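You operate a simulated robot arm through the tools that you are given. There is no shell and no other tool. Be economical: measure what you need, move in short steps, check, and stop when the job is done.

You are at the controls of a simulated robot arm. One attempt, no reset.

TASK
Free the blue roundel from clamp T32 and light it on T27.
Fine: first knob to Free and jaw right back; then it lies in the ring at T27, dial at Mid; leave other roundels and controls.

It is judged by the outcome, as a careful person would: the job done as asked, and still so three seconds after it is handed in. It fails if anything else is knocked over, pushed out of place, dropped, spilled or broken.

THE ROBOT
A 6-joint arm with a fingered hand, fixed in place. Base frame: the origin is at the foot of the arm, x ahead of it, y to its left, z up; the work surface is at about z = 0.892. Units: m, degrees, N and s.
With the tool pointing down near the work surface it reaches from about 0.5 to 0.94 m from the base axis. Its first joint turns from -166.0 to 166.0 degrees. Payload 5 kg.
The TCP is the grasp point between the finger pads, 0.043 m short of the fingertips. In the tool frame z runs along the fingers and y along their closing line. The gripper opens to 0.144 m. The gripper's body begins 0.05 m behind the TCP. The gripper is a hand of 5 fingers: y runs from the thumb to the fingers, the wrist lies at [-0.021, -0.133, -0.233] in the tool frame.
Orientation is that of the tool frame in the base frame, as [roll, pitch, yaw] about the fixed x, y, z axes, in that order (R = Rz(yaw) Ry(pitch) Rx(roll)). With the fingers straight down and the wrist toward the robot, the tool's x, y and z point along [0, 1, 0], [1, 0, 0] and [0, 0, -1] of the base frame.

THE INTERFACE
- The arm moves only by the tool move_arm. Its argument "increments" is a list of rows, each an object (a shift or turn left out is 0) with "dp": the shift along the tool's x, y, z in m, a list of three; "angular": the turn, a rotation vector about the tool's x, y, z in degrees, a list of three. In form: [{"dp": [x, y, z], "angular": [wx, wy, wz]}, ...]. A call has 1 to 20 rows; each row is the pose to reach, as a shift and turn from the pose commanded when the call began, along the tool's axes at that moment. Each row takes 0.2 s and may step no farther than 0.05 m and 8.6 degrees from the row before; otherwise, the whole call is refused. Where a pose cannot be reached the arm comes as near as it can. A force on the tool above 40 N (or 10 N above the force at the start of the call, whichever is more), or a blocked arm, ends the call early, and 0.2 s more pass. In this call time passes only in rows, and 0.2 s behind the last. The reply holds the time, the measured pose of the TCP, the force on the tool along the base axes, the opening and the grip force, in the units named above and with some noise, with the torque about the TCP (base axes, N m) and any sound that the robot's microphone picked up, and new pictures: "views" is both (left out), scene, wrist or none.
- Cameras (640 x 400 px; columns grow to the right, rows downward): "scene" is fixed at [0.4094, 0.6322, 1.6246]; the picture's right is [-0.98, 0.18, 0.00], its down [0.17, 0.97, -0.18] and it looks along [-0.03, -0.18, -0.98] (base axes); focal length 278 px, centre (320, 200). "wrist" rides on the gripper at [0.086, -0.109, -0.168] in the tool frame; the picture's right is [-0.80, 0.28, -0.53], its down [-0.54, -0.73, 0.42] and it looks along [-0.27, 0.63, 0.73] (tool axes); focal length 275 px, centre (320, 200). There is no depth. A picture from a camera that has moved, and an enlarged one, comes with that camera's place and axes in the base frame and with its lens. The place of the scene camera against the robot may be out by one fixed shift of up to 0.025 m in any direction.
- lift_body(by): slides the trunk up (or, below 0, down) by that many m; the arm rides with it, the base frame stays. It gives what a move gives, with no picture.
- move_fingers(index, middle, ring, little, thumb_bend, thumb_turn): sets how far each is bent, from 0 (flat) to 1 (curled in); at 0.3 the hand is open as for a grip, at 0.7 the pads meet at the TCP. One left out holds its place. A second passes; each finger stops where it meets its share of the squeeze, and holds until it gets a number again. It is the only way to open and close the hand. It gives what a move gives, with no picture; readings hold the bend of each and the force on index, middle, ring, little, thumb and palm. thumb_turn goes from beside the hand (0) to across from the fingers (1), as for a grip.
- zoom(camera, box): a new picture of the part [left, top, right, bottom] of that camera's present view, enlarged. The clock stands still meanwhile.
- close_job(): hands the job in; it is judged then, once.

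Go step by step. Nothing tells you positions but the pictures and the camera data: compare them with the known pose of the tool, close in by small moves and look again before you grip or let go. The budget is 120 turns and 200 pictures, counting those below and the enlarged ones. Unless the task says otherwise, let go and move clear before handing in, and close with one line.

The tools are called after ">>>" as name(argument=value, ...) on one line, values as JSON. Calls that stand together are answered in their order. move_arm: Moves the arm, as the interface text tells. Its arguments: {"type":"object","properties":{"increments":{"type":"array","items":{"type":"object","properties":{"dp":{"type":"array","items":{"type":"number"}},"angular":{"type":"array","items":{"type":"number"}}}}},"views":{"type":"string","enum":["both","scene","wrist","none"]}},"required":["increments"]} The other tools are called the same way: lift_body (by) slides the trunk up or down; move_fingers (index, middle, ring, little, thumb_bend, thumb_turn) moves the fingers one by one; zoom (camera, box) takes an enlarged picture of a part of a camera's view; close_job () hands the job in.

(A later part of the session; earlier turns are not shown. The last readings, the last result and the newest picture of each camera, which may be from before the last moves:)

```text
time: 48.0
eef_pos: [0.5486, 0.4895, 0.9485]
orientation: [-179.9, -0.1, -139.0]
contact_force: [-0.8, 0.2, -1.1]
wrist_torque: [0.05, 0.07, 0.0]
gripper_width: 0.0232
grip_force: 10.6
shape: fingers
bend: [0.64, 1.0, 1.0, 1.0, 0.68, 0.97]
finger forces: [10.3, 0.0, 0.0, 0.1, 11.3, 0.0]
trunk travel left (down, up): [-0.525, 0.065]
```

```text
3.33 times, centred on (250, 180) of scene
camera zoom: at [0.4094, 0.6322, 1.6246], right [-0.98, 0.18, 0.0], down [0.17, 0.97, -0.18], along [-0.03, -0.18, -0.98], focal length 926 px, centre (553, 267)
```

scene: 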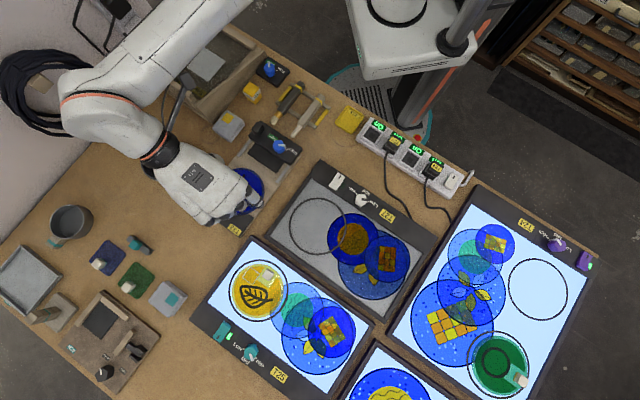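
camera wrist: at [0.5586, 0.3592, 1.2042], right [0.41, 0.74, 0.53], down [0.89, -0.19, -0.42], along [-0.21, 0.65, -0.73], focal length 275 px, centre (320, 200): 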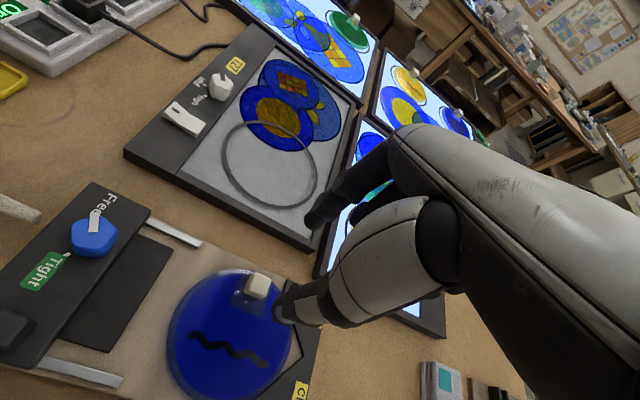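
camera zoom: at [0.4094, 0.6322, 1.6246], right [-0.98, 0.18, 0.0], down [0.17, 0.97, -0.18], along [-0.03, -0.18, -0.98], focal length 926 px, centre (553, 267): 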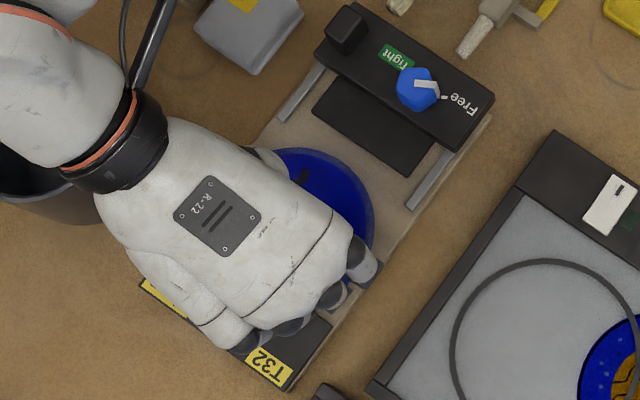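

The roundel is lifted level and firmly held. I'll raise it and carry it gently over the T27 ring, keeping the same orientation.

>>> move_arm(increments=[{"dp": [0, 0, -0.02]}, {"dp": [0, 0, -0.045]}, {"dp": [0, 0.01, -0.07]}, {"dp": [0.005, 0.03, -0.08]}, {"dp": [0.01, 0.055, -0.08]}, {"dp": [0.015, 0.08, -0.08]}, {"dp": [0.02, 0.105, -0.08]}, {"dp": [0.025, 0.13, -0.08]}, {"dp": [0.03, 0.155, -0.08]}, {"dp": [0.036, 0.18, -0.08]}, {"dp": [0.042, 0.205, -0.08]}, {"dp": [0.046, 0.218, -0.08]}, {"dp": [0.046, 0.2229, -0.08]}], views="both")

>>> zoom(camera="scene", box=[250, 130, 430, 310])

```text
time: 50.8
eef_pos: [0.3667, 0.6277, 1.0283]
orientation: [179.8, 0.0, -139.1]
contact_force: [0.2, -0.6, -0.4]
wrist_torque: [0.03, 0.06, 0.03]
gripper_width: 0.0231
grip_force: 11.0
shape: fingers
bend: [0.64, 1.0, 1.0, 1.0, 0.68, 0.97]
finger forces: [10.3, 0.0, 0.1, 0.0, 11.4, 0.0]
trunk travel left (down, up): [-0.525, 0.065]
camera wrist: at [0.3726, 0.4898, 1.1963], right [0.42, 0.74, 0.53], down [0.89, -0.19, -0.42], along [-0.21, 0.65, -0.73], focal length 275 px, centre (320, 200)
```

scene: 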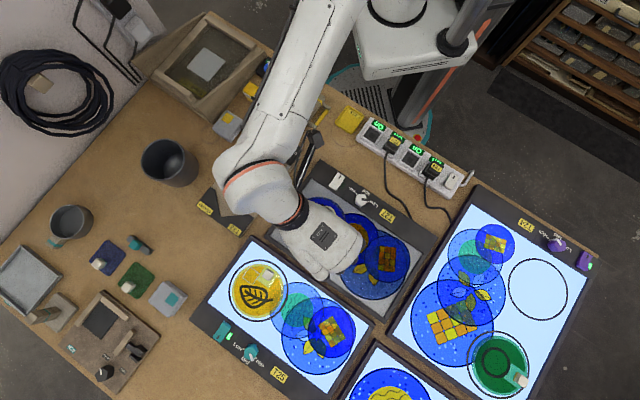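
wrist: 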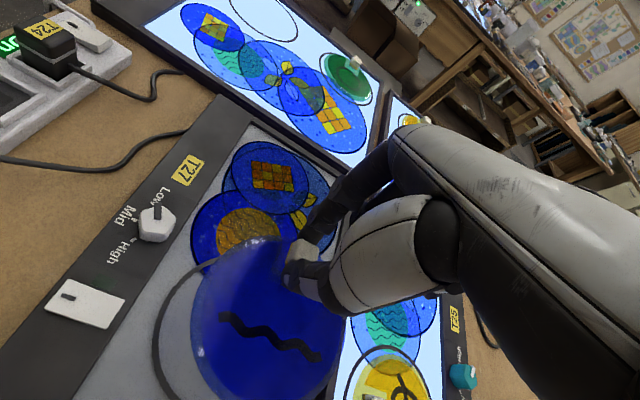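

```text
2.22 times, centred on (340, 220) of scene
camera zoom: at [0.4094, 0.6322, 1.6246], right [-0.98, 0.18, 0.0], down [0.17, 0.97, -0.18], along [-0.03, -0.18, -0.98], focal length 618 px, centre (276, 156)
```

zoom: 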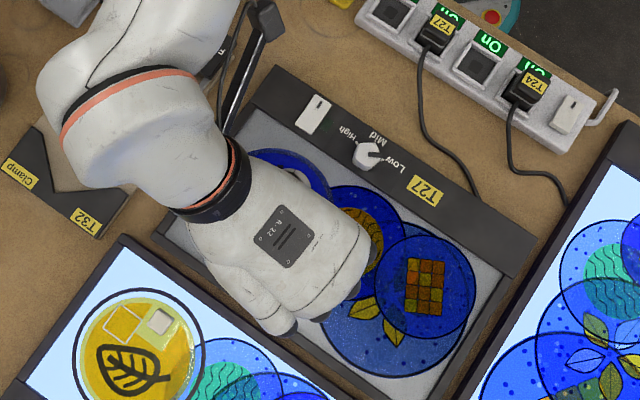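

The disc is over T27. I'll lower it to a few centimetres above the panel so disc and ring can be compared directly.

>>> move_arm(increments=[{"dp": [0, 0, 0.02]}, {"dp": [0, 0, 0.04]}, {"dp": [0, 0, 0.055]}], views="none")

>>> zoom(camera="wrist", box=[60, 180, 380, 400])

>>> zoom(camera="scene", box=[265, 160, 395, 290])

```text
time: 51.6
eef_pos: [0.3683, 0.6266, 0.9731]
orientation: [179.9, 0.0, -139.0]
contact_force: [0.9, -0.5, -0.8]
wrist_torque: [0.01, 0.03, 0.0]
gripper_width: 0.023
grip_force: 10.8
shape: fingers
bend: [0.64, 1.0, 1.0, 1.0, 0.68, 0.97]
finger forces: [10.3, 0.1, 0.1, 0.0, 11.3, 0.0]
trunk travel left (down, up): [-0.525, 0.065]
```

```text
1.82 times, centred on (220, 290) of wrist
camera zoom: at [0.3742, 0.4898, 1.1405], right [0.42, 0.74, 0.53], down [0.89, -0.19, -0.42], along [-0.21, 0.65, -0.73], focal length 500 px, centre (502, 36)
```

zoom: 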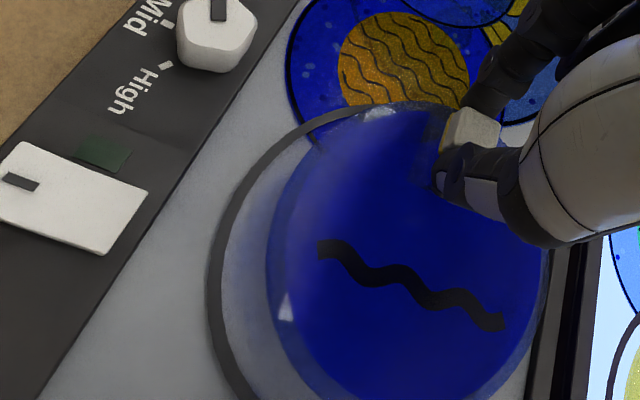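

```text
3.08 times, centred on (330, 225) of scene
camera zoom: at [0.4094, 0.6322, 1.6246], right [-0.98, 0.18, 0.0], down [0.17, 0.97, -0.18], along [-0.03, -0.18, -0.98], focal length 855 px, centre (289, 123)
```

zoom: 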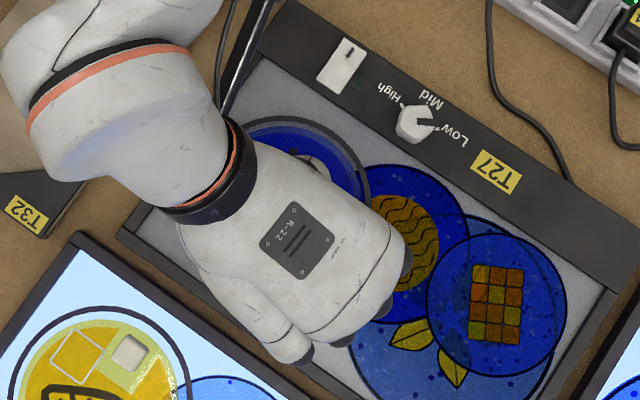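

>>> zoom(camera="scene", box=[300, 180, 360, 240])

```text
6.67 times, centred on (330, 210) of scene
camera zoom: at [0.4094, 0.6322, 1.6246], right [-0.98, 0.18, 0.0], down [0.17, 0.97, -0.18], along [-0.03, -0.18, -0.98], focal length 1852 px, centre (253, 133)
```

zoom: 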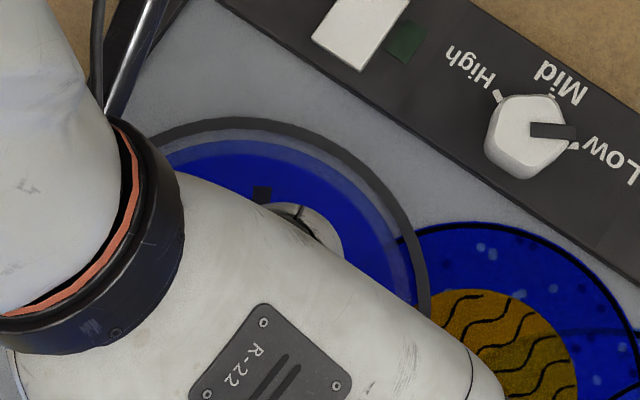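

From above, the disc sits concentric with the ring to within about 2 mm. I'll descend straight, then feel for contact.

>>> move_arm(increments=[{"dp": [0.001, -0.0015, 0.008]}, {"dp": [0.001, -0.0015, 0.016]}], views="none")

>>> zoom(camera="wrist", box=[60, 180, 380, 400])

>>> zoom(camera="scene", box=[300, 180, 360, 240])

```text
time: 52.2
eef_pos: [0.3685, 0.6258, 0.9583]
orientation: [-180.0, 0.0, -139.0]
contact_force: [0.9, 0.3, -2.2]
wrist_torque: [0.01, 0.01, 0.0]
gripper_width: 0.0229
grip_force: 11.2
shape: fingers
bend: [0.64, 1.0, 1.0, 1.0, 0.68, 0.97]
finger forces: [10.3, 0.1, 0.0, 0.0, 11.4, 0.0]
trunk travel left (down, up): [-0.525, 0.065]
```

```text
1.82 times, centred on (220, 290) of wrist
camera zoom: at [0.3739, 0.4882, 1.1252], right [0.41, 0.74, 0.53], down [0.89, -0.19, -0.42], along [-0.21, 0.65, -0.73], focal length 500 px, centre (502, 36)
```

zoom: 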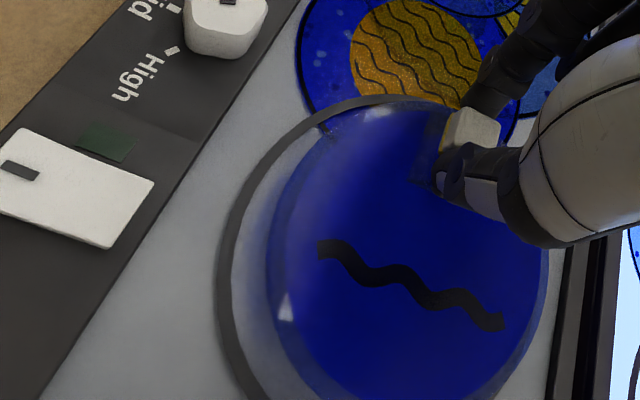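

```text
6.67 times, centred on (330, 210) of scene
camera zoom: at [0.4094, 0.6322, 1.6246], right [-0.98, 0.18, 0.0], down [0.17, 0.97, -0.18], along [-0.03, -0.18, -0.98], focal length 1852 px, centre (253, 133)
```

zoom: 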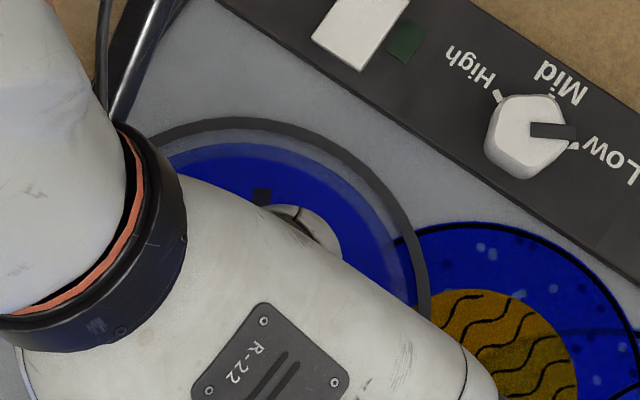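

Still concentric. Continuing down in small steps.

>>> move_arm(increments=[{"dp": [0, 0, 0.004]}, {"dp": [0, 0, 0.008]}], views="none")

>>> move_arm(increments=[{"dp": [0, 0, 0.003]}], views="none")

>>> zoom(camera="wrist", box=[60, 180, 380, 400])

```text
time: 52.8
eef_pos: [0.3677, 0.6254, 0.9501]
orientation: [179.8, -0.1, -139.0]
contact_force: [-0.1, -1.2, -0.9]
wrist_torque: [0.04, 0.0, 0.01]
gripper_width: 0.0229
grip_force: 10.8
shape: fingers
bend: [0.64, 1.0, 1.0, 1.0, 0.68, 0.97]
finger forces: [10.4, 0.0, 0.0, 0.0, 11.3, 0.1]
trunk travel left (down, up): [-0.525, 0.065]
```

```text
time: 53.2
eef_pos: [0.3674, 0.6265, 0.9465]
orientation: [179.8, -0.1, -139.0]
contact_force: [-0.6, -0.3, -1.3]
wrist_torque: [0.02, 0.03, 0.0]
gripper_width: 0.023
grip_force: 10.9
shape: fingers
bend: [0.64, 1.0, 1.0, 1.0, 0.68, 0.97]
finger forces: [10.3, 0.1, 0.1, 0.0, 11.3, 0.0]
trunk travel left (down, up): [-0.525, 0.065]
```

```text
1.82 times, centred on (220, 290) of wrist
camera zoom: at [0.3739, 0.4883, 1.115], right [0.42, 0.74, 0.53], down [0.89, -0.19, -0.42], along [-0.21, 0.65, -0.73], focal length 500 px, centre (502, 36)
```

zoom: 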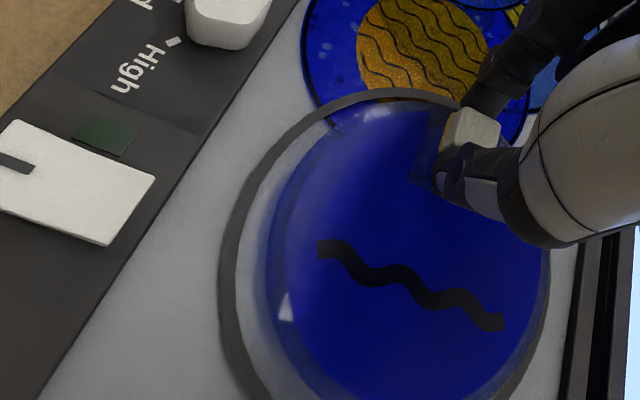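

>>> move_arm(increments=[{"dp": [0, 0, 0.003]}], views="none")

>>> move_arm(increments=[{"dp": [0, 0, 0.002]}], views="none")

>>> zoom(camera="wrist", box=[60, 180, 380, 400])

>>> zoom(camera="scene", box=[280, 180, 360, 260])

```text
time: 53.6
eef_pos: [0.3683, 0.6258, 0.9446]
orientation: [179.9, 0.0, -139.0]
contact_force: [0.6, -1.2, 2.1]
wrist_torque: [0.0, 0.07, 0.01]
gripper_width: 0.0232
grip_force: 11.8
shape: fingers
bend: [0.64, 1.0, 1.0, 1.0, 0.68, 0.97]
finger forces: [10.8, 0.1, 0.0, 0.1, 12.7, 0.0]
trunk travel left (down, up): [-0.525, 0.065]
```

```text
time: 54.0
eef_pos: [0.3667, 0.6268, 0.9444]
orientation: [179.8, 0.2, -138.9]
contact_force: [1.4, -0.5, 13.9]
wrist_torque: [-0.26, 0.0, 0.02]
gripper_width: 0.0229
grip_force: 17.2
shape: fingers
bend: [0.64, 1.0, 1.0, 1.0, 0.68, 0.97]
finger forces: [11.5, 0.1, 0.0, 0.1, 22.4, 0.1]
trunk travel left (down, up): [-0.525, 0.065]
```

```text
1.82 times, centred on (220, 290) of wrist
camera zoom: at [0.3736, 0.4876, 1.1124], right [0.41, 0.73, 0.54], down [0.89, -0.19, -0.42], along [-0.21, 0.65, -0.73], focal length 500 px, centre (502, 36)
```

zoom: 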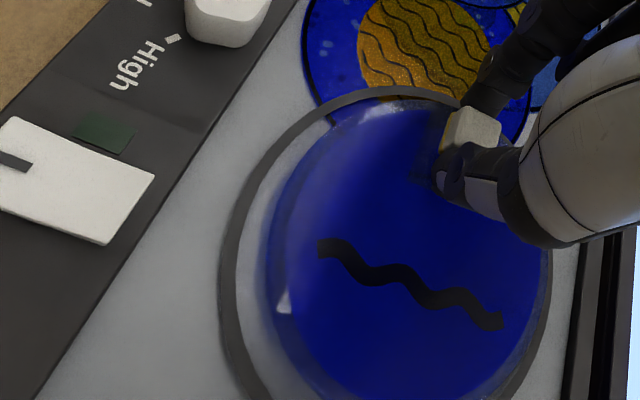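

```text
5.00 times, centred on (320, 220) of scene
camera zoom: at [0.4094, 0.6322, 1.6246], right [-0.98, 0.18, 0.0], down [0.17, 0.97, -0.18], along [-0.03, -0.18, -0.98], focal length 1389 px, centre (320, 100)
```

zoom: 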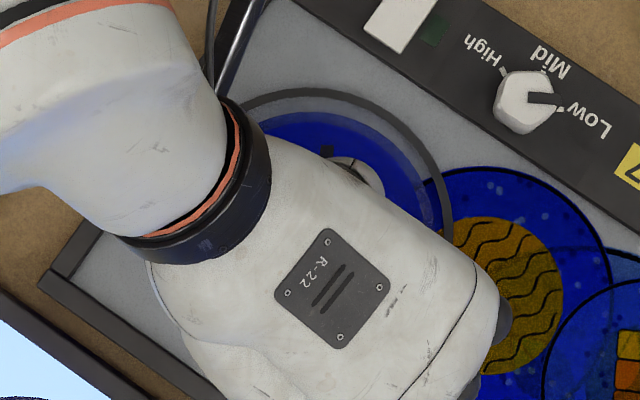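

Contact with the panel. I'll relieve the pressure by 2 mm and check concentricity more closely before letting go.

>>> move_arm(increments=[{"dp": [0, 0, -0.002]}], views="none")

>>> zoom(camera="scene", box=[305, 185, 355, 235])

>>> zoom(camera="wrist", box=[160, 200, 380, 400])

```text
time: 54.4
eef_pos: [0.3675, 0.6253, 0.9445]
orientation: [179.9, 0.1, -139.1]
contact_force: [0.6, 0.8, 13.7]
wrist_torque: [-0.17, 0.0, 0.01]
gripper_width: 0.0226
grip_force: 17.4
shape: fingers
bend: [0.63, 1.0, 1.0, 1.0, 0.68, 0.97]
finger forces: [11.8, 0.0, 0.0, 0.0, 21.9, 0.1]
trunk travel left (down, up): [-0.525, 0.065]
```

```text
8.00 times, centred on (330, 210) of scene
camera zoom: at [0.4094, 0.6322, 1.6246], right [-0.98, 0.18, 0.0], down [0.17, 0.97, -0.18], along [-0.03, -0.18, -0.98], focal length 2223 px, centre (240, 120)
```

zoom: 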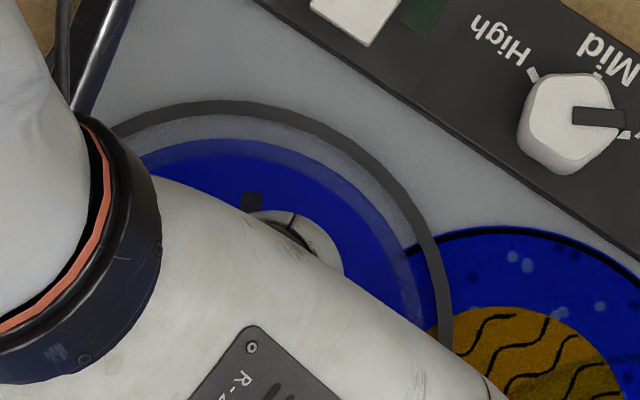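

```text
2.00 times, centred on (270, 300) of wrist
camera zoom: at [0.3738, 0.4877, 1.1125], right [0.41, 0.74, 0.54], down [0.89, -0.19, -0.42], along [-0.21, 0.65, -0.73], focal length 551 px, centre (420, 0)
```

zoom: 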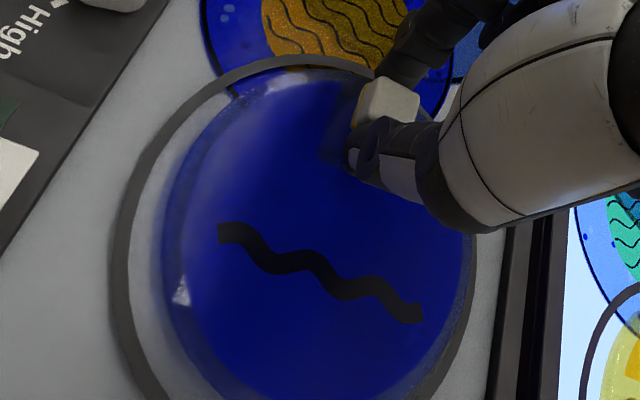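

From nearly straight above, the disc is within about 2 mm of the ring's centre. I'll relieve the remaining downward force, then release.

>>> move_arm(increments=[{"dp": [0, 0, -0.001]}], views="none")

>>> move_arm(increments=[{"dp": [0, 0, -0.001]}], views="none")

```text
time: 54.8
eef_pos: [0.3683, 0.6253, 0.944]
orientation: [179.9, 0.0, -139.0]
contact_force: [3.1, 2.6, 10.6]
wrist_torque: [-0.07, -0.04, -0.05]
gripper_width: 0.0231
grip_force: 16.1
shape: fingers
bend: [0.63, 1.0, 1.0, 1.0, 0.68, 0.97]
finger forces: [11.7, 0.0, 0.0, 0.0, 19.5, 0.0]
trunk travel left (down, up): [-0.525, 0.065]
```

```text
time: 55.2
eef_pos: [0.3669, 0.6253, 0.9444]
orientation: [-180.0, -0.2, -139.0]
contact_force: [2.7, 2.1, 7.4]
wrist_torque: [0.03, -0.01, 0.0]
gripper_width: 0.023
grip_force: 13.3
shape: fingers
bend: [0.63, 1.0, 1.0, 1.0, 0.68, 0.97]
finger forces: [11.5, 0.0, 0.0, 0.1, 15.6, 0.0]
trunk travel left (down, up): [-0.525, 0.065]
```

>>> move_arm(increments=[{"dp": [0, 0, -0.002]}], views="none")

>>> move_fingers(index=0.58, thumb_bend=0.6)

>>> zoom(camera="wrist", box=[160, 200, 380, 400])

```text
time: 55.6
eef_pos: [0.3663, 0.6254, 0.9444]
orientation: [-179.9, -0.3, -138.9]
contact_force: [0.4, 0.8, -1.0]
wrist_torque: [0.06, 0.01, -0.02]
gripper_width: 0.0228
grip_force: 11.1
shape: fingers
bend: [0.63, 1.0, 1.0, 1.0, 0.68, 0.97]
finger forces: [10.9, 0.1, 0.1, 0.1, 11.6, 0.0]
trunk travel left (down, up): [-0.525, 0.065]
```

```text
time: 56.6
eef_pos: [0.3677, 0.626, 0.9469]
orientation: [179.9, 0.1, -139.0]
contact_force: [0.1, 0.1, 0.0]
wrist_torque: [0.01, -0.01, -0.03]
gripper_width: 0.0475
grip_force: 0.1
shape: fingers
bend: [0.57, 1.0, 1.0, 1.0, 0.6, 0.97]
finger forces: [0.0, 0.0, 0.0, 0.1, 0.0, 0.0]
trunk travel left (down, up): [-0.525, 0.065]
```

```text
2.00 times, centred on (270, 300) of wrist
camera zoom: at [0.373, 0.4877, 1.1153], right [0.41, 0.74, 0.53], down [0.89, -0.19, -0.42], along [-0.21, 0.65, -0.73], focal length 551 px, centre (420, 0)
```

zoom: 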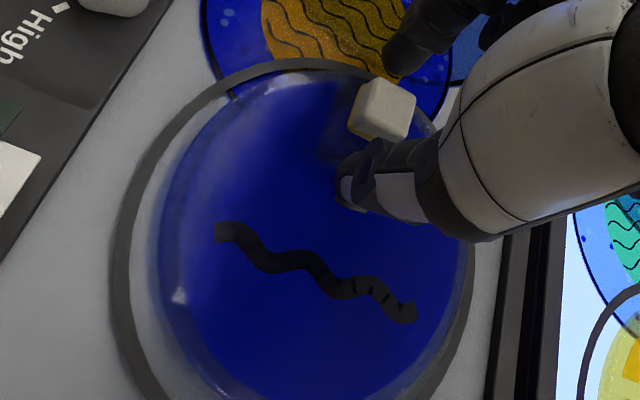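

The roundel is released in the ring. I'll rise and look at it, and at the dial and switch.

>>> move_arm(increments=[{"dp": [0, 0, -0.03]}, {"dp": [0, 0, -0.06]}, {"dp": [0, -0.03, -0.09]}, {"dp": [0.04, -0.06, -0.11]}, {"dp": [0.08, -0.09, -0.13]}, {"dp": [0.12, -0.12, -0.13]}], views="both")

>>> zoom(camera="scene", box=[270, 150, 400, 280])

```text
refused: row 4 steps farther than a row can; nothing moved
```

```text
3.08 times, centred on (335, 215) of scene
camera zoom: at [0.4094, 0.6322, 1.6246], right [-0.98, 0.18, 0.0], down [0.17, 0.97, -0.18], along [-0.03, -0.18, -0.98], focal length 855 px, centre (274, 154)
```

zoom: 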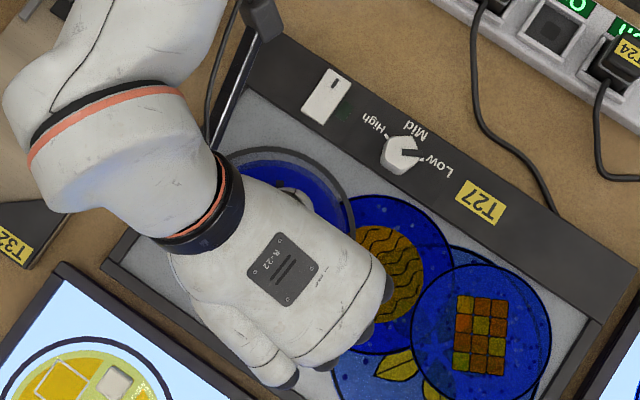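

>>> move_arm(increments=[{"dp": [0, 0, -0.03]}, {"dp": [0, 0, -0.06]}, {"dp": [0, 0, -0.09], "angular": [0, 0, 3]}, {"dp": [0.02, 0, -0.1], "angular": [0, 0, 11]}, {"dp": [0.04, 0, -0.1], "angular": [0, 0, 19]}, {"dp": [0.06, 0, -0.1], "angular": [0, 0, 27]}, {"dp": [0.08, 0, -0.1], "angular": [0, 0, 35]}, {"dp": [0.1, 0, -0.1], "angular": [0, 0, 43]}, {"dp": [0.12, 0, -0.1], "angular": [0, 0, 51]}, {"dp": [0.122, 0.004, -0.1], "angular": [0, 0, 59]}, {"dp": [0.122, 0.004, -0.1], "angular": [0, 0, 67]}, {"dp": [0.122, 0.004, -0.1], "angular": [0, 0, 75]}, {"dp": [0.122, 0.004, -0.1], "angular": [0, 0, 83]}, {"dp": [0.122, 0.004, -0.1], "angular": [0, 0, 91]}], views="both")

>>> zoom(camera="scene", box=[270, 150, 400, 280])

>>> zoom(camera="wrist", box=[200, 130, 400, 330])

```text
time: 59.6
eef_pos: [0.273, 0.5476, 1.0485]
orientation: [180.0, 0.1, 130.0]
contact_force: [0.1, 0.4, -0.1]
wrist_torque: [0.02, 0.0, 0.0]
gripper_width: 0.0478
grip_force: 0.1
shape: fingers
bend: [0.57, 1.0, 1.0, 1.0, 0.6, 0.97]
finger forces: [0.0, 0.1, 0.0, 0.0, 0.0, 0.0]
trunk travel left (down, up): [-0.525, 0.065]
camera wrist: at [0.1337, 0.5455, 1.2157], right [0.73, -0.43, 0.53], down [-0.21, -0.88, -0.42], along [0.65, 0.2, -0.73], focal length 275 px, centre (320, 200)
```

scene: 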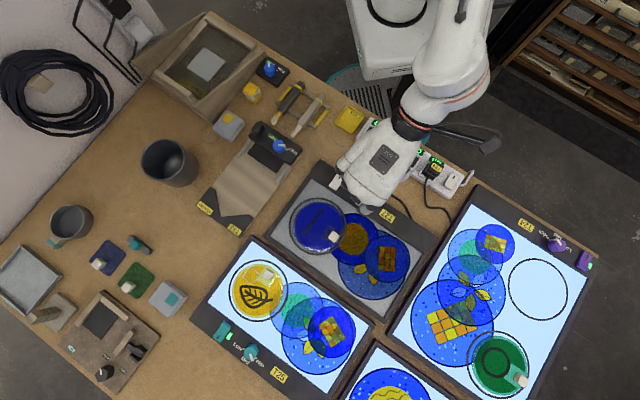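
wrist: 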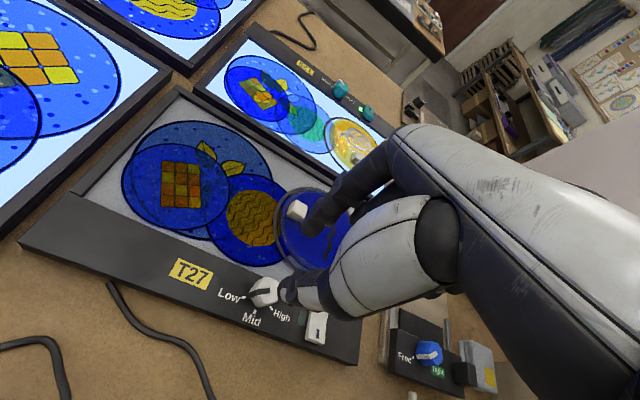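

```text
3.08 times, centred on (335, 215) of scene
camera zoom: at [0.4094, 0.6322, 1.6246], right [-0.98, 0.18, 0.0], down [0.17, 0.97, -0.18], along [-0.03, -0.18, -0.98], focal length 855 px, centre (274, 154)
```

zoom: 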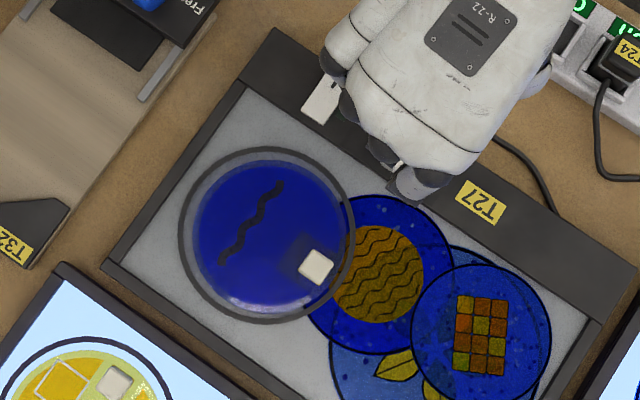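

```text
2.00 times, centred on (300, 230) of wrist
camera zoom: at [0.1337, 0.5455, 1.2157], right [0.73, -0.43, 0.53], down [-0.21, -0.88, -0.42], along [0.65, 0.2, -0.73], focal length 551 px, centre (360, 140)
```

zoom: 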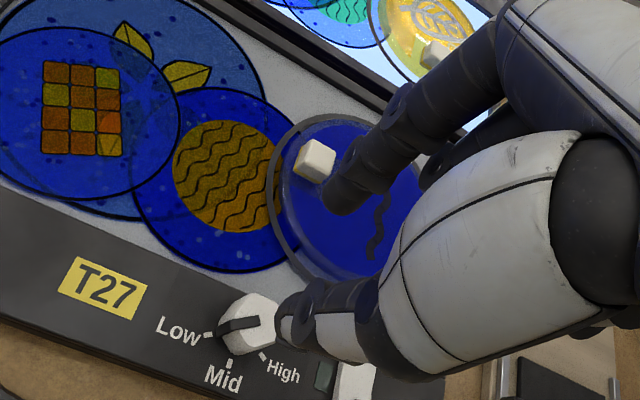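

The roundel lies neatly in the ring. The dial needs about 57° counter-clockwise from Low to Mid. I'll open a little, align over the dial and descend partway.

>>> move_fingers(index=0.54, thumb_bend=0.54)

>>> move_arm(increments=[{"dp": [-0.005, -0.003, 0.03]}, {"dp": [-0.005, -0.003, 0.06]}, {"dp": [-0.005, -0.003, 0.075]}], views="none")

>>> zoom(camera="wrist", box=[240, 170, 360, 310])

>>> zoom(camera="scene", box=[310, 150, 410, 240])

```text
time: 60.6
eef_pos: [0.2722, 0.5476, 1.0478]
orientation: [180.0, -0.2, 130.0]
contact_force: [-0.2, -0.6, 0.0]
wrist_torque: [0.0, 0.02, 0.0]
gripper_width: 0.0636
grip_force: 0.1
shape: fingers
bend: [0.54, 1.0, 1.0, 1.0, 0.54, 0.97]
finger forces: [0.0, 0.0, 0.0, 0.0, 0.0, 0.1]
trunk travel left (down, up): [-0.525, 0.065]
```

```text
time: 61.4
eef_pos: [0.2749, 0.5419, 0.9724]
orientation: [-179.9, 0.0, 130.0]
contact_force: [-0.1, -0.6, 0.6]
wrist_torque: [-0.04, 0.02, -0.01]
gripper_width: 0.0637
grip_force: 0.0
shape: fingers
bend: [0.54, 1.0, 1.0, 1.0, 0.54, 0.97]
finger forces: [0.0, 0.1, 0.1, 0.0, 0.1, 0.1]
trunk travel left (down, up): [-0.525, 0.065]
```

```text
2.86 times, centred on (300, 240) of wrist
camera zoom: at [0.1351, 0.5389, 1.1401], right [0.73, -0.43, 0.53], down [-0.21, -0.88, -0.42], along [0.65, 0.2, -0.73], focal length 786 px, centre (377, 86)
```

zoom: 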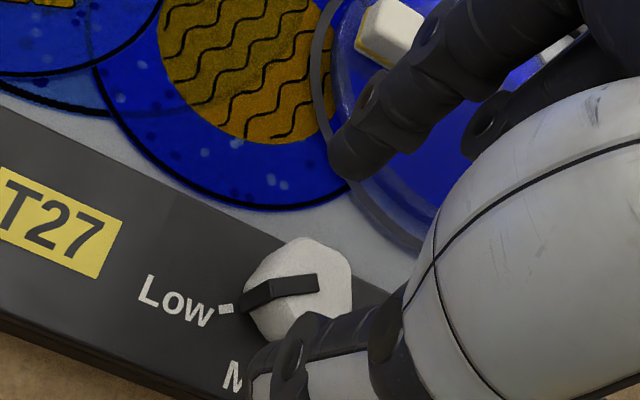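

```text
4.44 times, centred on (360, 195) of scene
camera zoom: at [0.4094, 0.6322, 1.6246], right [-0.98, 0.18, 0.0], down [0.17, 0.97, -0.18], along [-0.03, -0.18, -0.98], focal length 1235 px, centre (142, 222)
```

zoom: 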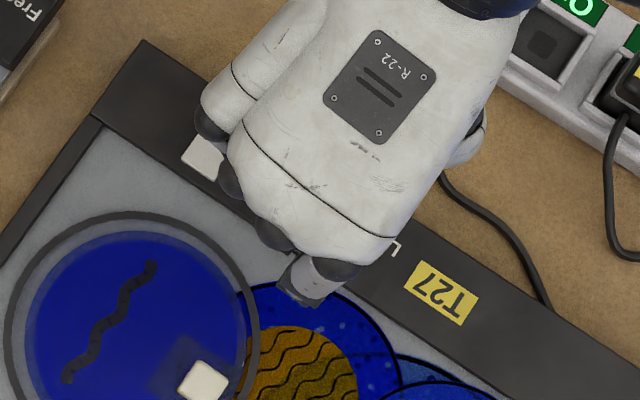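

Aligned with the pinch line. Descending in small steps.

>>> move_arm(increments=[{"dp": [0, 0, 0.004]}, {"dp": [0, 0, 0.007]}], views="none")

>>> zoom(camera="wrist", box=[240, 170, 360, 310])

>>> move_arm(increments=[{"dp": [0, 0, 0.003]}], views="none")

```text
time: 62.0
eef_pos: [0.274, 0.5417, 0.9655]
orientation: [179.9, -0.1, 130.0]
contact_force: [-0.4, -0.5, -0.2]
wrist_torque: [-0.02, -0.02, 0.01]
gripper_width: 0.0636
grip_force: 0.0
shape: fingers
bend: [0.54, 1.0, 1.0, 1.0, 0.54, 0.97]
finger forces: [0.0, 0.1, 0.0, 0.0, 0.0, 0.0]
trunk travel left (down, up): [-0.525, 0.065]
```

```text
2.86 times, centred on (300, 240) of wrist
camera zoom: at [0.1353, 0.5394, 1.1339], right [0.73, -0.43, 0.53], down [-0.21, -0.88, -0.42], along [0.65, 0.2, -0.73], focal length 786 px, centre (377, 86)
```

zoom: 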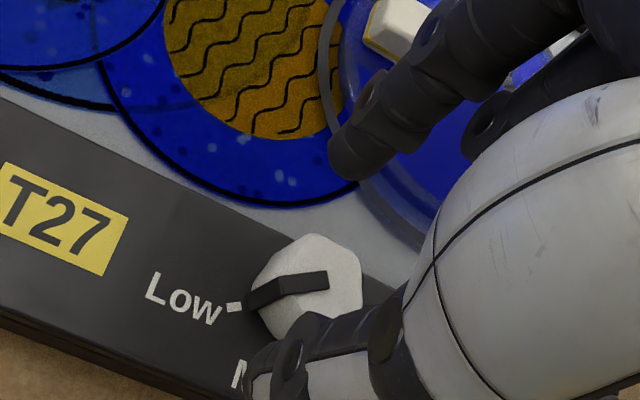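

```text
time: 62.4
eef_pos: [0.274, 0.5428, 0.9618]
orientation: [180.0, 0.0, 130.0]
contact_force: [-0.3, -0.4, 0.0]
wrist_torque: [0.01, -0.01, -0.02]
gripper_width: 0.0638
grip_force: 0.1
shape: fingers
bend: [0.54, 1.0, 1.0, 1.0, 0.54, 0.97]
finger forces: [0.1, 0.0, 0.1, 0.0, 0.0, 0.0]
trunk travel left (down, up): [-0.525, 0.065]
```

>>> move_arm(increments=[{"dp": [0, 0, 0.003]}], views="none")

>>> move_arm(increments=[{"dp": [0, 0, 0.002]}], views="none")

>>> zoom(camera="wrist", box=[240, 170, 360, 310])

```text
time: 62.8
eef_pos: [0.2741, 0.5435, 0.9601]
orientation: [-180.0, 0.0, 130.0]
contact_force: [0.1, 0.6, 0.6]
wrist_torque: [0.0, -0.02, 0.03]
gripper_width: 0.0638
grip_force: 0.0
shape: fingers
bend: [0.54, 1.0, 1.0, 1.0, 0.54, 0.97]
finger forces: [0.0, 0.1, 0.0, 0.1, 0.0, 0.0]
trunk travel left (down, up): [-0.525, 0.065]
```

```text
time: 63.2
eef_pos: [0.2737, 0.543, 0.9562]
orientation: [180.0, 0.0, 130.0]
contact_force: [-0.1, 0.2, -0.1]
wrist_torque: [0.04, 0.0, 0.02]
gripper_width: 0.0638
grip_force: 0.1
shape: fingers
bend: [0.54, 1.0, 1.0, 1.0, 0.54, 0.97]
finger forces: [0.0, 0.1, 0.0, 0.0, 0.1, 0.0]
trunk travel left (down, up): [-0.525, 0.065]
```

```text
2.86 times, centred on (300, 240) of wrist
camera zoom: at [0.1349, 0.5397, 1.1253], right [0.73, -0.43, 0.53], down [-0.21, -0.88, -0.42], along [0.65, 0.2, -0.73], focal length 786 px, centre (377, 86)
```

zoom: 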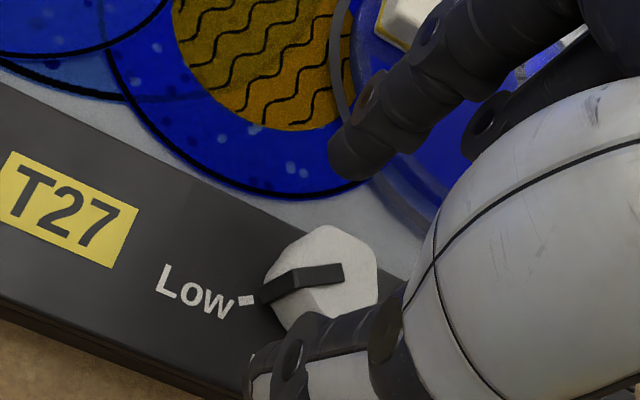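

The tips straddle the dial. Closing.

>>> move_fingers(index=0.7, thumb_bend=0.7)

>>> zoom(camera="wrist", box=[240, 170, 360, 310])

```text
time: 64.2
eef_pos: [0.2727, 0.5432, 0.9575]
orientation: [179.9, -0.1, 130.1]
contact_force: [-1.9, -1.6, 0.1]
wrist_torque: [-0.03, 0.08, 0.01]
gripper_width: 0.0241
grip_force: 4.1
shape: fingers
bend: [0.66, 1.0, 1.0, 1.0, 0.65, 0.97]
finger forces: [3.6, 0.0, 0.0, 0.0, 5.2, 0.1]
trunk travel left (down, up): [-0.525, 0.065]
```

```text
2.86 times, centred on (300, 240) of wrist
camera zoom: at [0.1346, 0.5396, 1.1256], right [0.73, -0.43, 0.53], down [-0.21, -0.88, -0.42], along [0.65, 0.2, -0.73], focal length 786 px, centre (377, 86)
```

zoom: 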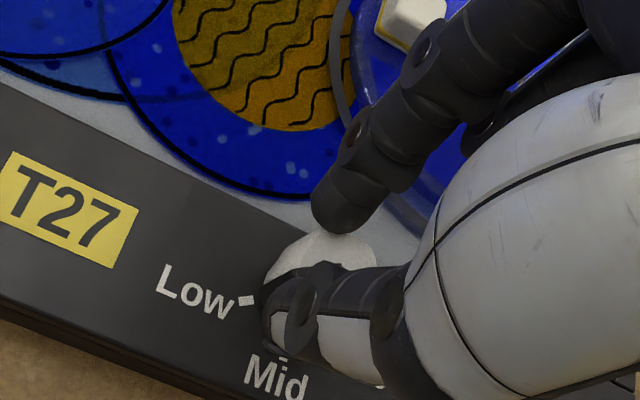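

Gripped. Turning counter-clockwise 24° first, then checking.

>>> move_arm(increments=[{"angular": [0, 0, -8]}, {"angular": [0, 0, -16]}, {"angular": [0, 0, -24]}], views="none")

>>> zoom(camera="wrist", box=[240, 170, 360, 310])

```text
time: 65.0
eef_pos: [0.2745, 0.543, 0.9572]
orientation: [179.9, -0.1, 154.0]
contact_force: [-3.2, -0.4, 3.7]
wrist_torque: [-0.03, 0.11, -0.01]
gripper_width: 0.0213
grip_force: 4.6
shape: fingers
bend: [0.67, 1.0, 1.0, 1.0, 0.66, 0.96]
finger forces: [3.3, 0.1, 0.0, 0.1, 5.4, 0.1]
trunk travel left (down, up): [-0.525, 0.065]
```

```text
2.86 times, centred on (300, 240) of wrist
camera zoom: at [0.1481, 0.4838, 1.1265], right [0.84, -0.1, 0.53], down [0.17, -0.89, -0.43], along [0.51, 0.45, -0.73], focal length 786 px, centre (377, 86)
```

zoom: 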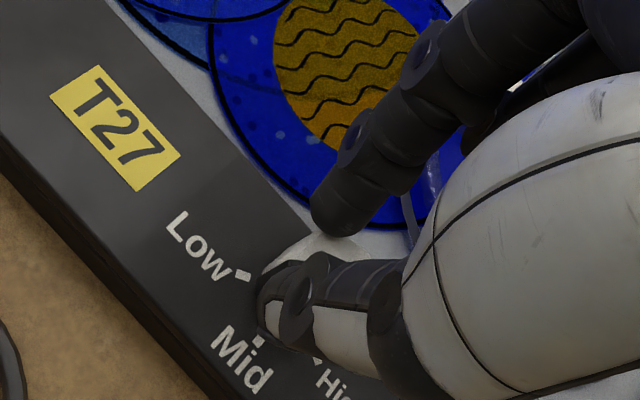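

>>> move_arm(increments=[{"angular": [0, 0, -8]}, {"angular": [0, 0, -16]}, {"angular": [0, 0, -24]}, {"angular": [0, 0, -32]}], views="none")

>>> move_fingers(index=0.54, thumb_bend=0.54)

>>> zoom(camera="wrist", box=[240, 170, 360, 310])

>>> move_arm(increments=[{"dp": [0, 0, -0.03]}, {"dp": [0, -0.02, -0.06]}], views="none")

>>> zoom(camera="wrist", box=[200, 170, 340, 330])

```text
time: 66.0
eef_pos: [0.2715, 0.5436, 0.9592]
orientation: [179.8, -0.2, -174.0]
contact_force: [-7.6, -0.4, 11.0]
wrist_torque: [0.01, 0.42, -0.04]
gripper_width: 0.0085
grip_force: 8.2
shape: fingers
bend: [0.7, 1.0, 1.0, 1.0, 0.7, 0.96]
finger forces: [9.6, 0.0, 0.0, 0.0, 5.9, 0.1]
out of reach, approached as far as the arm can: row 1
trunk travel left (down, up): [-0.525, 0.065]
```

```text
time: 67.0
eef_pos: [0.2741, 0.5441, 0.9578]
orientation: [-180.0, -0.1, -174.0]
contact_force: [0.0, 0.0, 0.3]
wrist_torque: [0.0, 0.02, 0.01]
gripper_width: 0.0635
grip_force: 0.0
shape: fingers
bend: [0.54, 1.0, 1.0, 1.0, 0.54, 0.97]
finger forces: [0.0, 0.0, 0.0, 0.0, 0.0, 0.1]
trunk travel left (down, up): [-0.525, 0.065]
```

```text
2.86 times, centred on (300, 240) of wrist
camera zoom: at [0.1992, 0.4268, 1.1262], right [0.76, 0.37, 0.53], down [0.62, -0.66, -0.42], along [0.2, 0.65, -0.73], focal length 786 px, centre (377, 86)
```

zoom: 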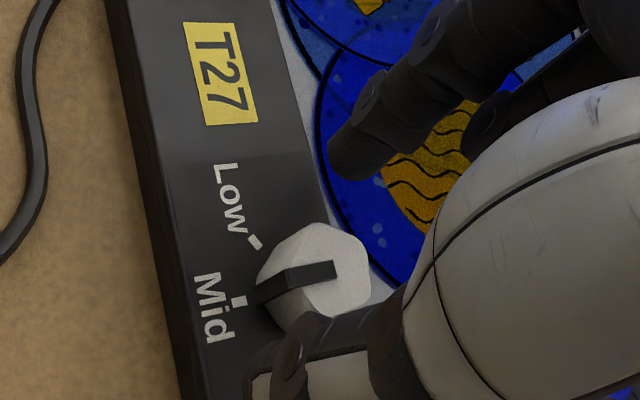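

```text
time: 67.6
eef_pos: [0.2744, 0.5231, 1.017]
orientation: [-180.0, -0.1, -174.0]
contact_force: [0.0, -0.6, -0.3]
wrist_torque: [0.01, -0.03, 0.01]
gripper_width: 0.0638
grip_force: 0.1
shape: fingers
bend: [0.54, 1.0, 1.0, 1.0, 0.54, 0.97]
finger forces: [0.0, 0.0, 0.0, 0.0, 0.0, 0.1]
trunk travel left (down, up): [-0.525, 0.065]
```

```text
2.50 times, centred on (270, 250) of wrist
camera zoom: at [0.2006, 0.4065, 1.1857], right [0.76, 0.37, 0.53], down [0.62, -0.66, -0.42], along [0.2, 0.65, -0.73], focal length 688 px, centre (445, 75)
```

zoom: 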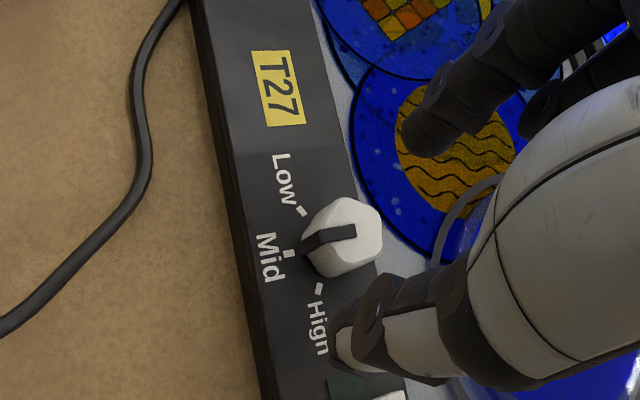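

The pointer seems right at Mid. I'll verify enlarged, along with the rocker switches for comparison.

>>> zoom(camera="wrist", box=[240, 210, 310, 290])

>>> zoom(camera="scene", box=[320, 160, 400, 230])

>>> zoom(camera="scene", box=[205, 310, 305, 390])

>>> zoom(camera="scene", box=[520, 210, 600, 280])

```text
5.00 times, centred on (275, 250) of wrist
camera zoom: at [0.2006, 0.4065, 1.1857], right [0.76, 0.37, 0.53], down [0.62, -0.66, -0.42], along [0.2, 0.65, -0.73], focal length 1376 px, centre (545, -50)
```

zoom: 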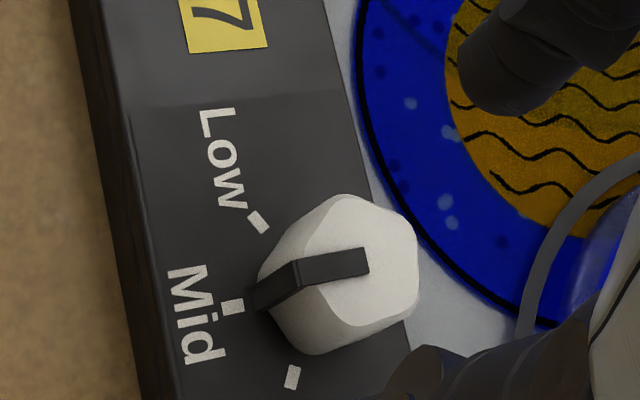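

```text
5.71 times, centred on (360, 195) of scene
camera zoom: at [0.4094, 0.6322, 1.6246], right [-0.98, 0.18, 0.0], down [0.17, 0.97, -0.18], along [-0.03, -0.18, -0.98], focal length 1588 px, centre (91, 229)
```

zoom: 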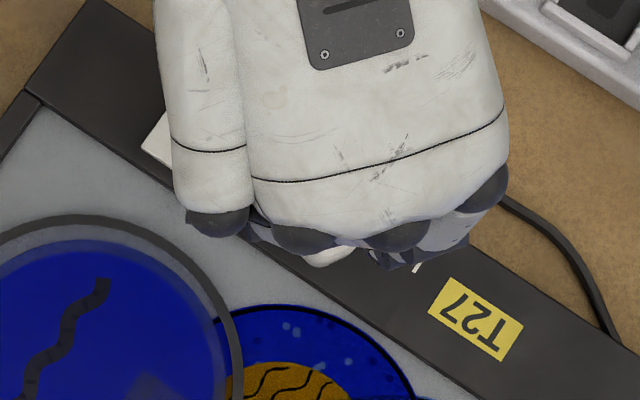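

```text
5.00 times, centred on (255, 350) of scene
camera zoom: at [0.4094, 0.6322, 1.6246], right [-0.98, 0.18, 0.0], down [0.17, 0.97, -0.18], along [-0.03, -0.18, -0.98], focal length 1389 px, centre (645, -550)
```

zoom: 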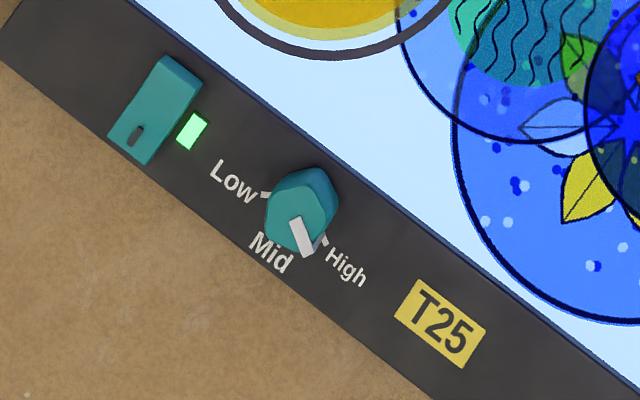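

```text
5.71 times, centred on (560, 245) of scene
camera zoom: at [0.4094, 0.6322, 1.6246], right [-0.98, 0.18, 0.0], down [0.17, 0.97, -0.18], along [-0.03, -0.18, -0.98], focal length 1588 px, centre (-1051, -57)
```

zoom: 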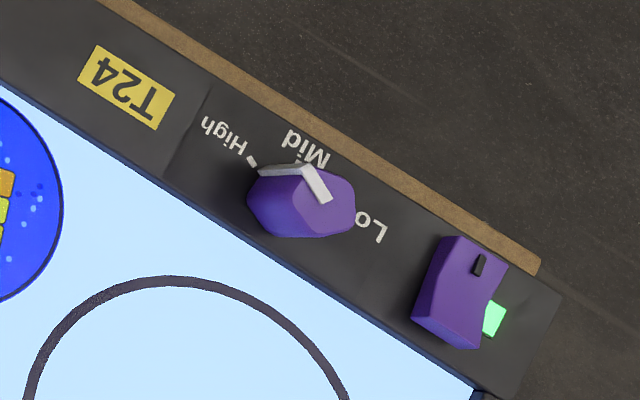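

The dial is at Mid. Now the rocker: I'll close the tips into a single pushing point and go over the switch for a closer look at which end stands up.

>>> move_arm(increments=[{"dp": [0, 0, -0.02], "angular": [0, 0, 0]}, {"dp": [-0.01, -0.01, -0.04], "angular": [0, 0, 8]}, {"dp": [-0.02, -0.02, -0.04], "angular": [0, 0, 16]}, {"dp": [-0.03, -0.03, -0.04], "angular": [0, 0, 24]}, {"dp": [-0.04, -0.035, -0.04], "angular": [0, 0, 32]}, {"dp": [-0.0466, -0.041, -0.04], "angular": [0, 0, 40]}, {"dp": [-0.0466, -0.041, -0.04], "angular": [0, 0, 46]}], views="none")

>>> move_fingers(index=0.7, thumb_bend=0.7)

>>> zoom(camera="wrist", box=[180, 130, 400, 350])

>>> zoom(camera="scene", box=[310, 150, 390, 220])

```text
time: 69.2
eef_pos: [0.326, 0.4866, 1.0579]
orientation: [-180.0, 0.0, 140.0]
contact_force: [-1.0, 0.1, -0.1]
wrist_torque: [0.03, -0.02, -0.03]
gripper_width: 0.0638
grip_force: 0.0
shape: fingers
bend: [0.54, 1.0, 1.0, 1.0, 0.54, 0.97]
finger forces: [0.0, 0.0, 0.0, 0.0, 0.0, 0.0]
trunk travel left (down, up): [-0.525, 0.065]
```

```text
time: 70.2
eef_pos: [0.3256, 0.4874, 1.059]
orientation: [180.0, -0.1, 140.0]
contact_force: [0.2, 0.8, 0.8]
wrist_torque: [-0.01, 0.0, 0.0]
gripper_width: 0.0083
grip_force: 0.1
shape: fingers
bend: [0.7, 1.0, 1.0, 1.0, 0.7, 0.97]
finger forces: [0.0, 0.0, 0.0, 0.0, 0.1, 0.0]
trunk travel left (down, up): [-0.525, 0.065]
```

```text
1.82 times, centred on (290, 240) of wrist
camera zoom: at [0.1903, 0.4604, 1.2264], right [0.79, -0.29, 0.53], down [-0.05, -0.9, -0.42], along [0.61, 0.31, -0.73], focal length 500 px, centre (374, 127)
```

zoom: 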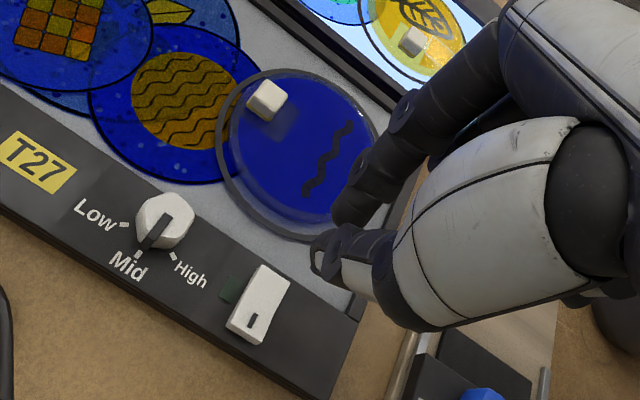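

```text
5.71 times, centred on (350, 185) of scene
camera zoom: at [0.4094, 0.6322, 1.6246], right [-0.98, 0.18, 0.0], down [0.17, 0.97, -0.18], along [-0.03, -0.18, -0.98], focal length 1588 px, centre (149, 286)
```

zoom: 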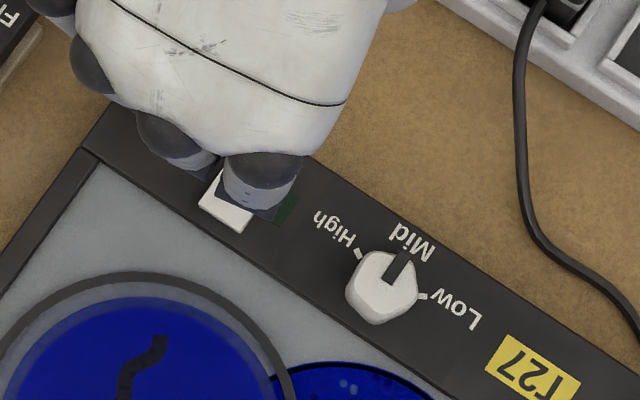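

The scene view confirms the dial at Mid. Zooming on the rocker.

>>> zoom(camera="wrist", box=[230, 210, 300, 270])

>>> zoom(camera="scene", box=[430, 160, 480, 200])

```text
6.67 times, centred on (265, 240) of wrist
camera zoom: at [0.1903, 0.4604, 1.2264], right [0.79, -0.29, 0.53], down [-0.05, -0.9, -0.42], along [0.61, 0.31, -0.73], focal length 1835 px, centre (687, -67)
```

zoom: 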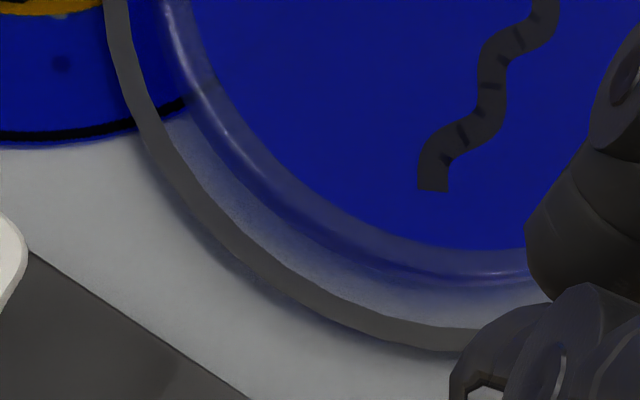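

```text
10.00 times, centred on (455, 180) of scene
camera zoom: at [0.4094, 0.6322, 1.6246], right [-0.98, 0.18, 0.0], down [0.17, 0.97, -0.18], along [-0.03, -0.18, -0.98], focal length 2779 px, centre (-1030, 400)
```

zoom: 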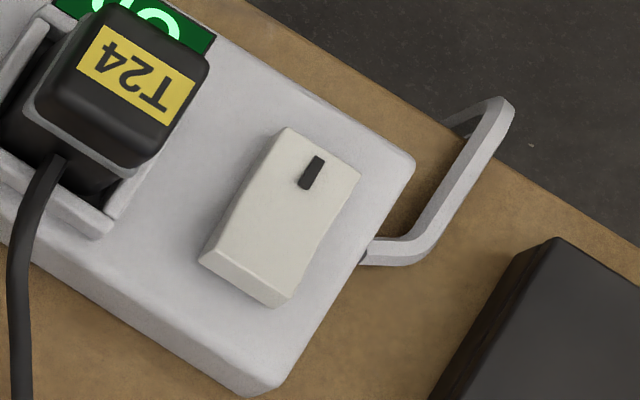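

>>> zoom(camera="wrist", box=[220, 265, 300, 330])

```text
6.15 times, centred on (260, 298) of wrist
camera zoom: at [0.1903, 0.4604, 1.2264], right [0.79, -0.29, 0.53], down [-0.05, -0.9, -0.42], along [0.61, 0.31, -0.73], focal length 1694 px, centre (689, -400)
```

zoom: 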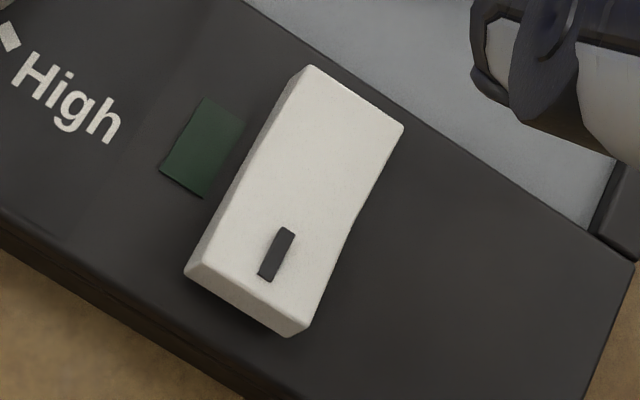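

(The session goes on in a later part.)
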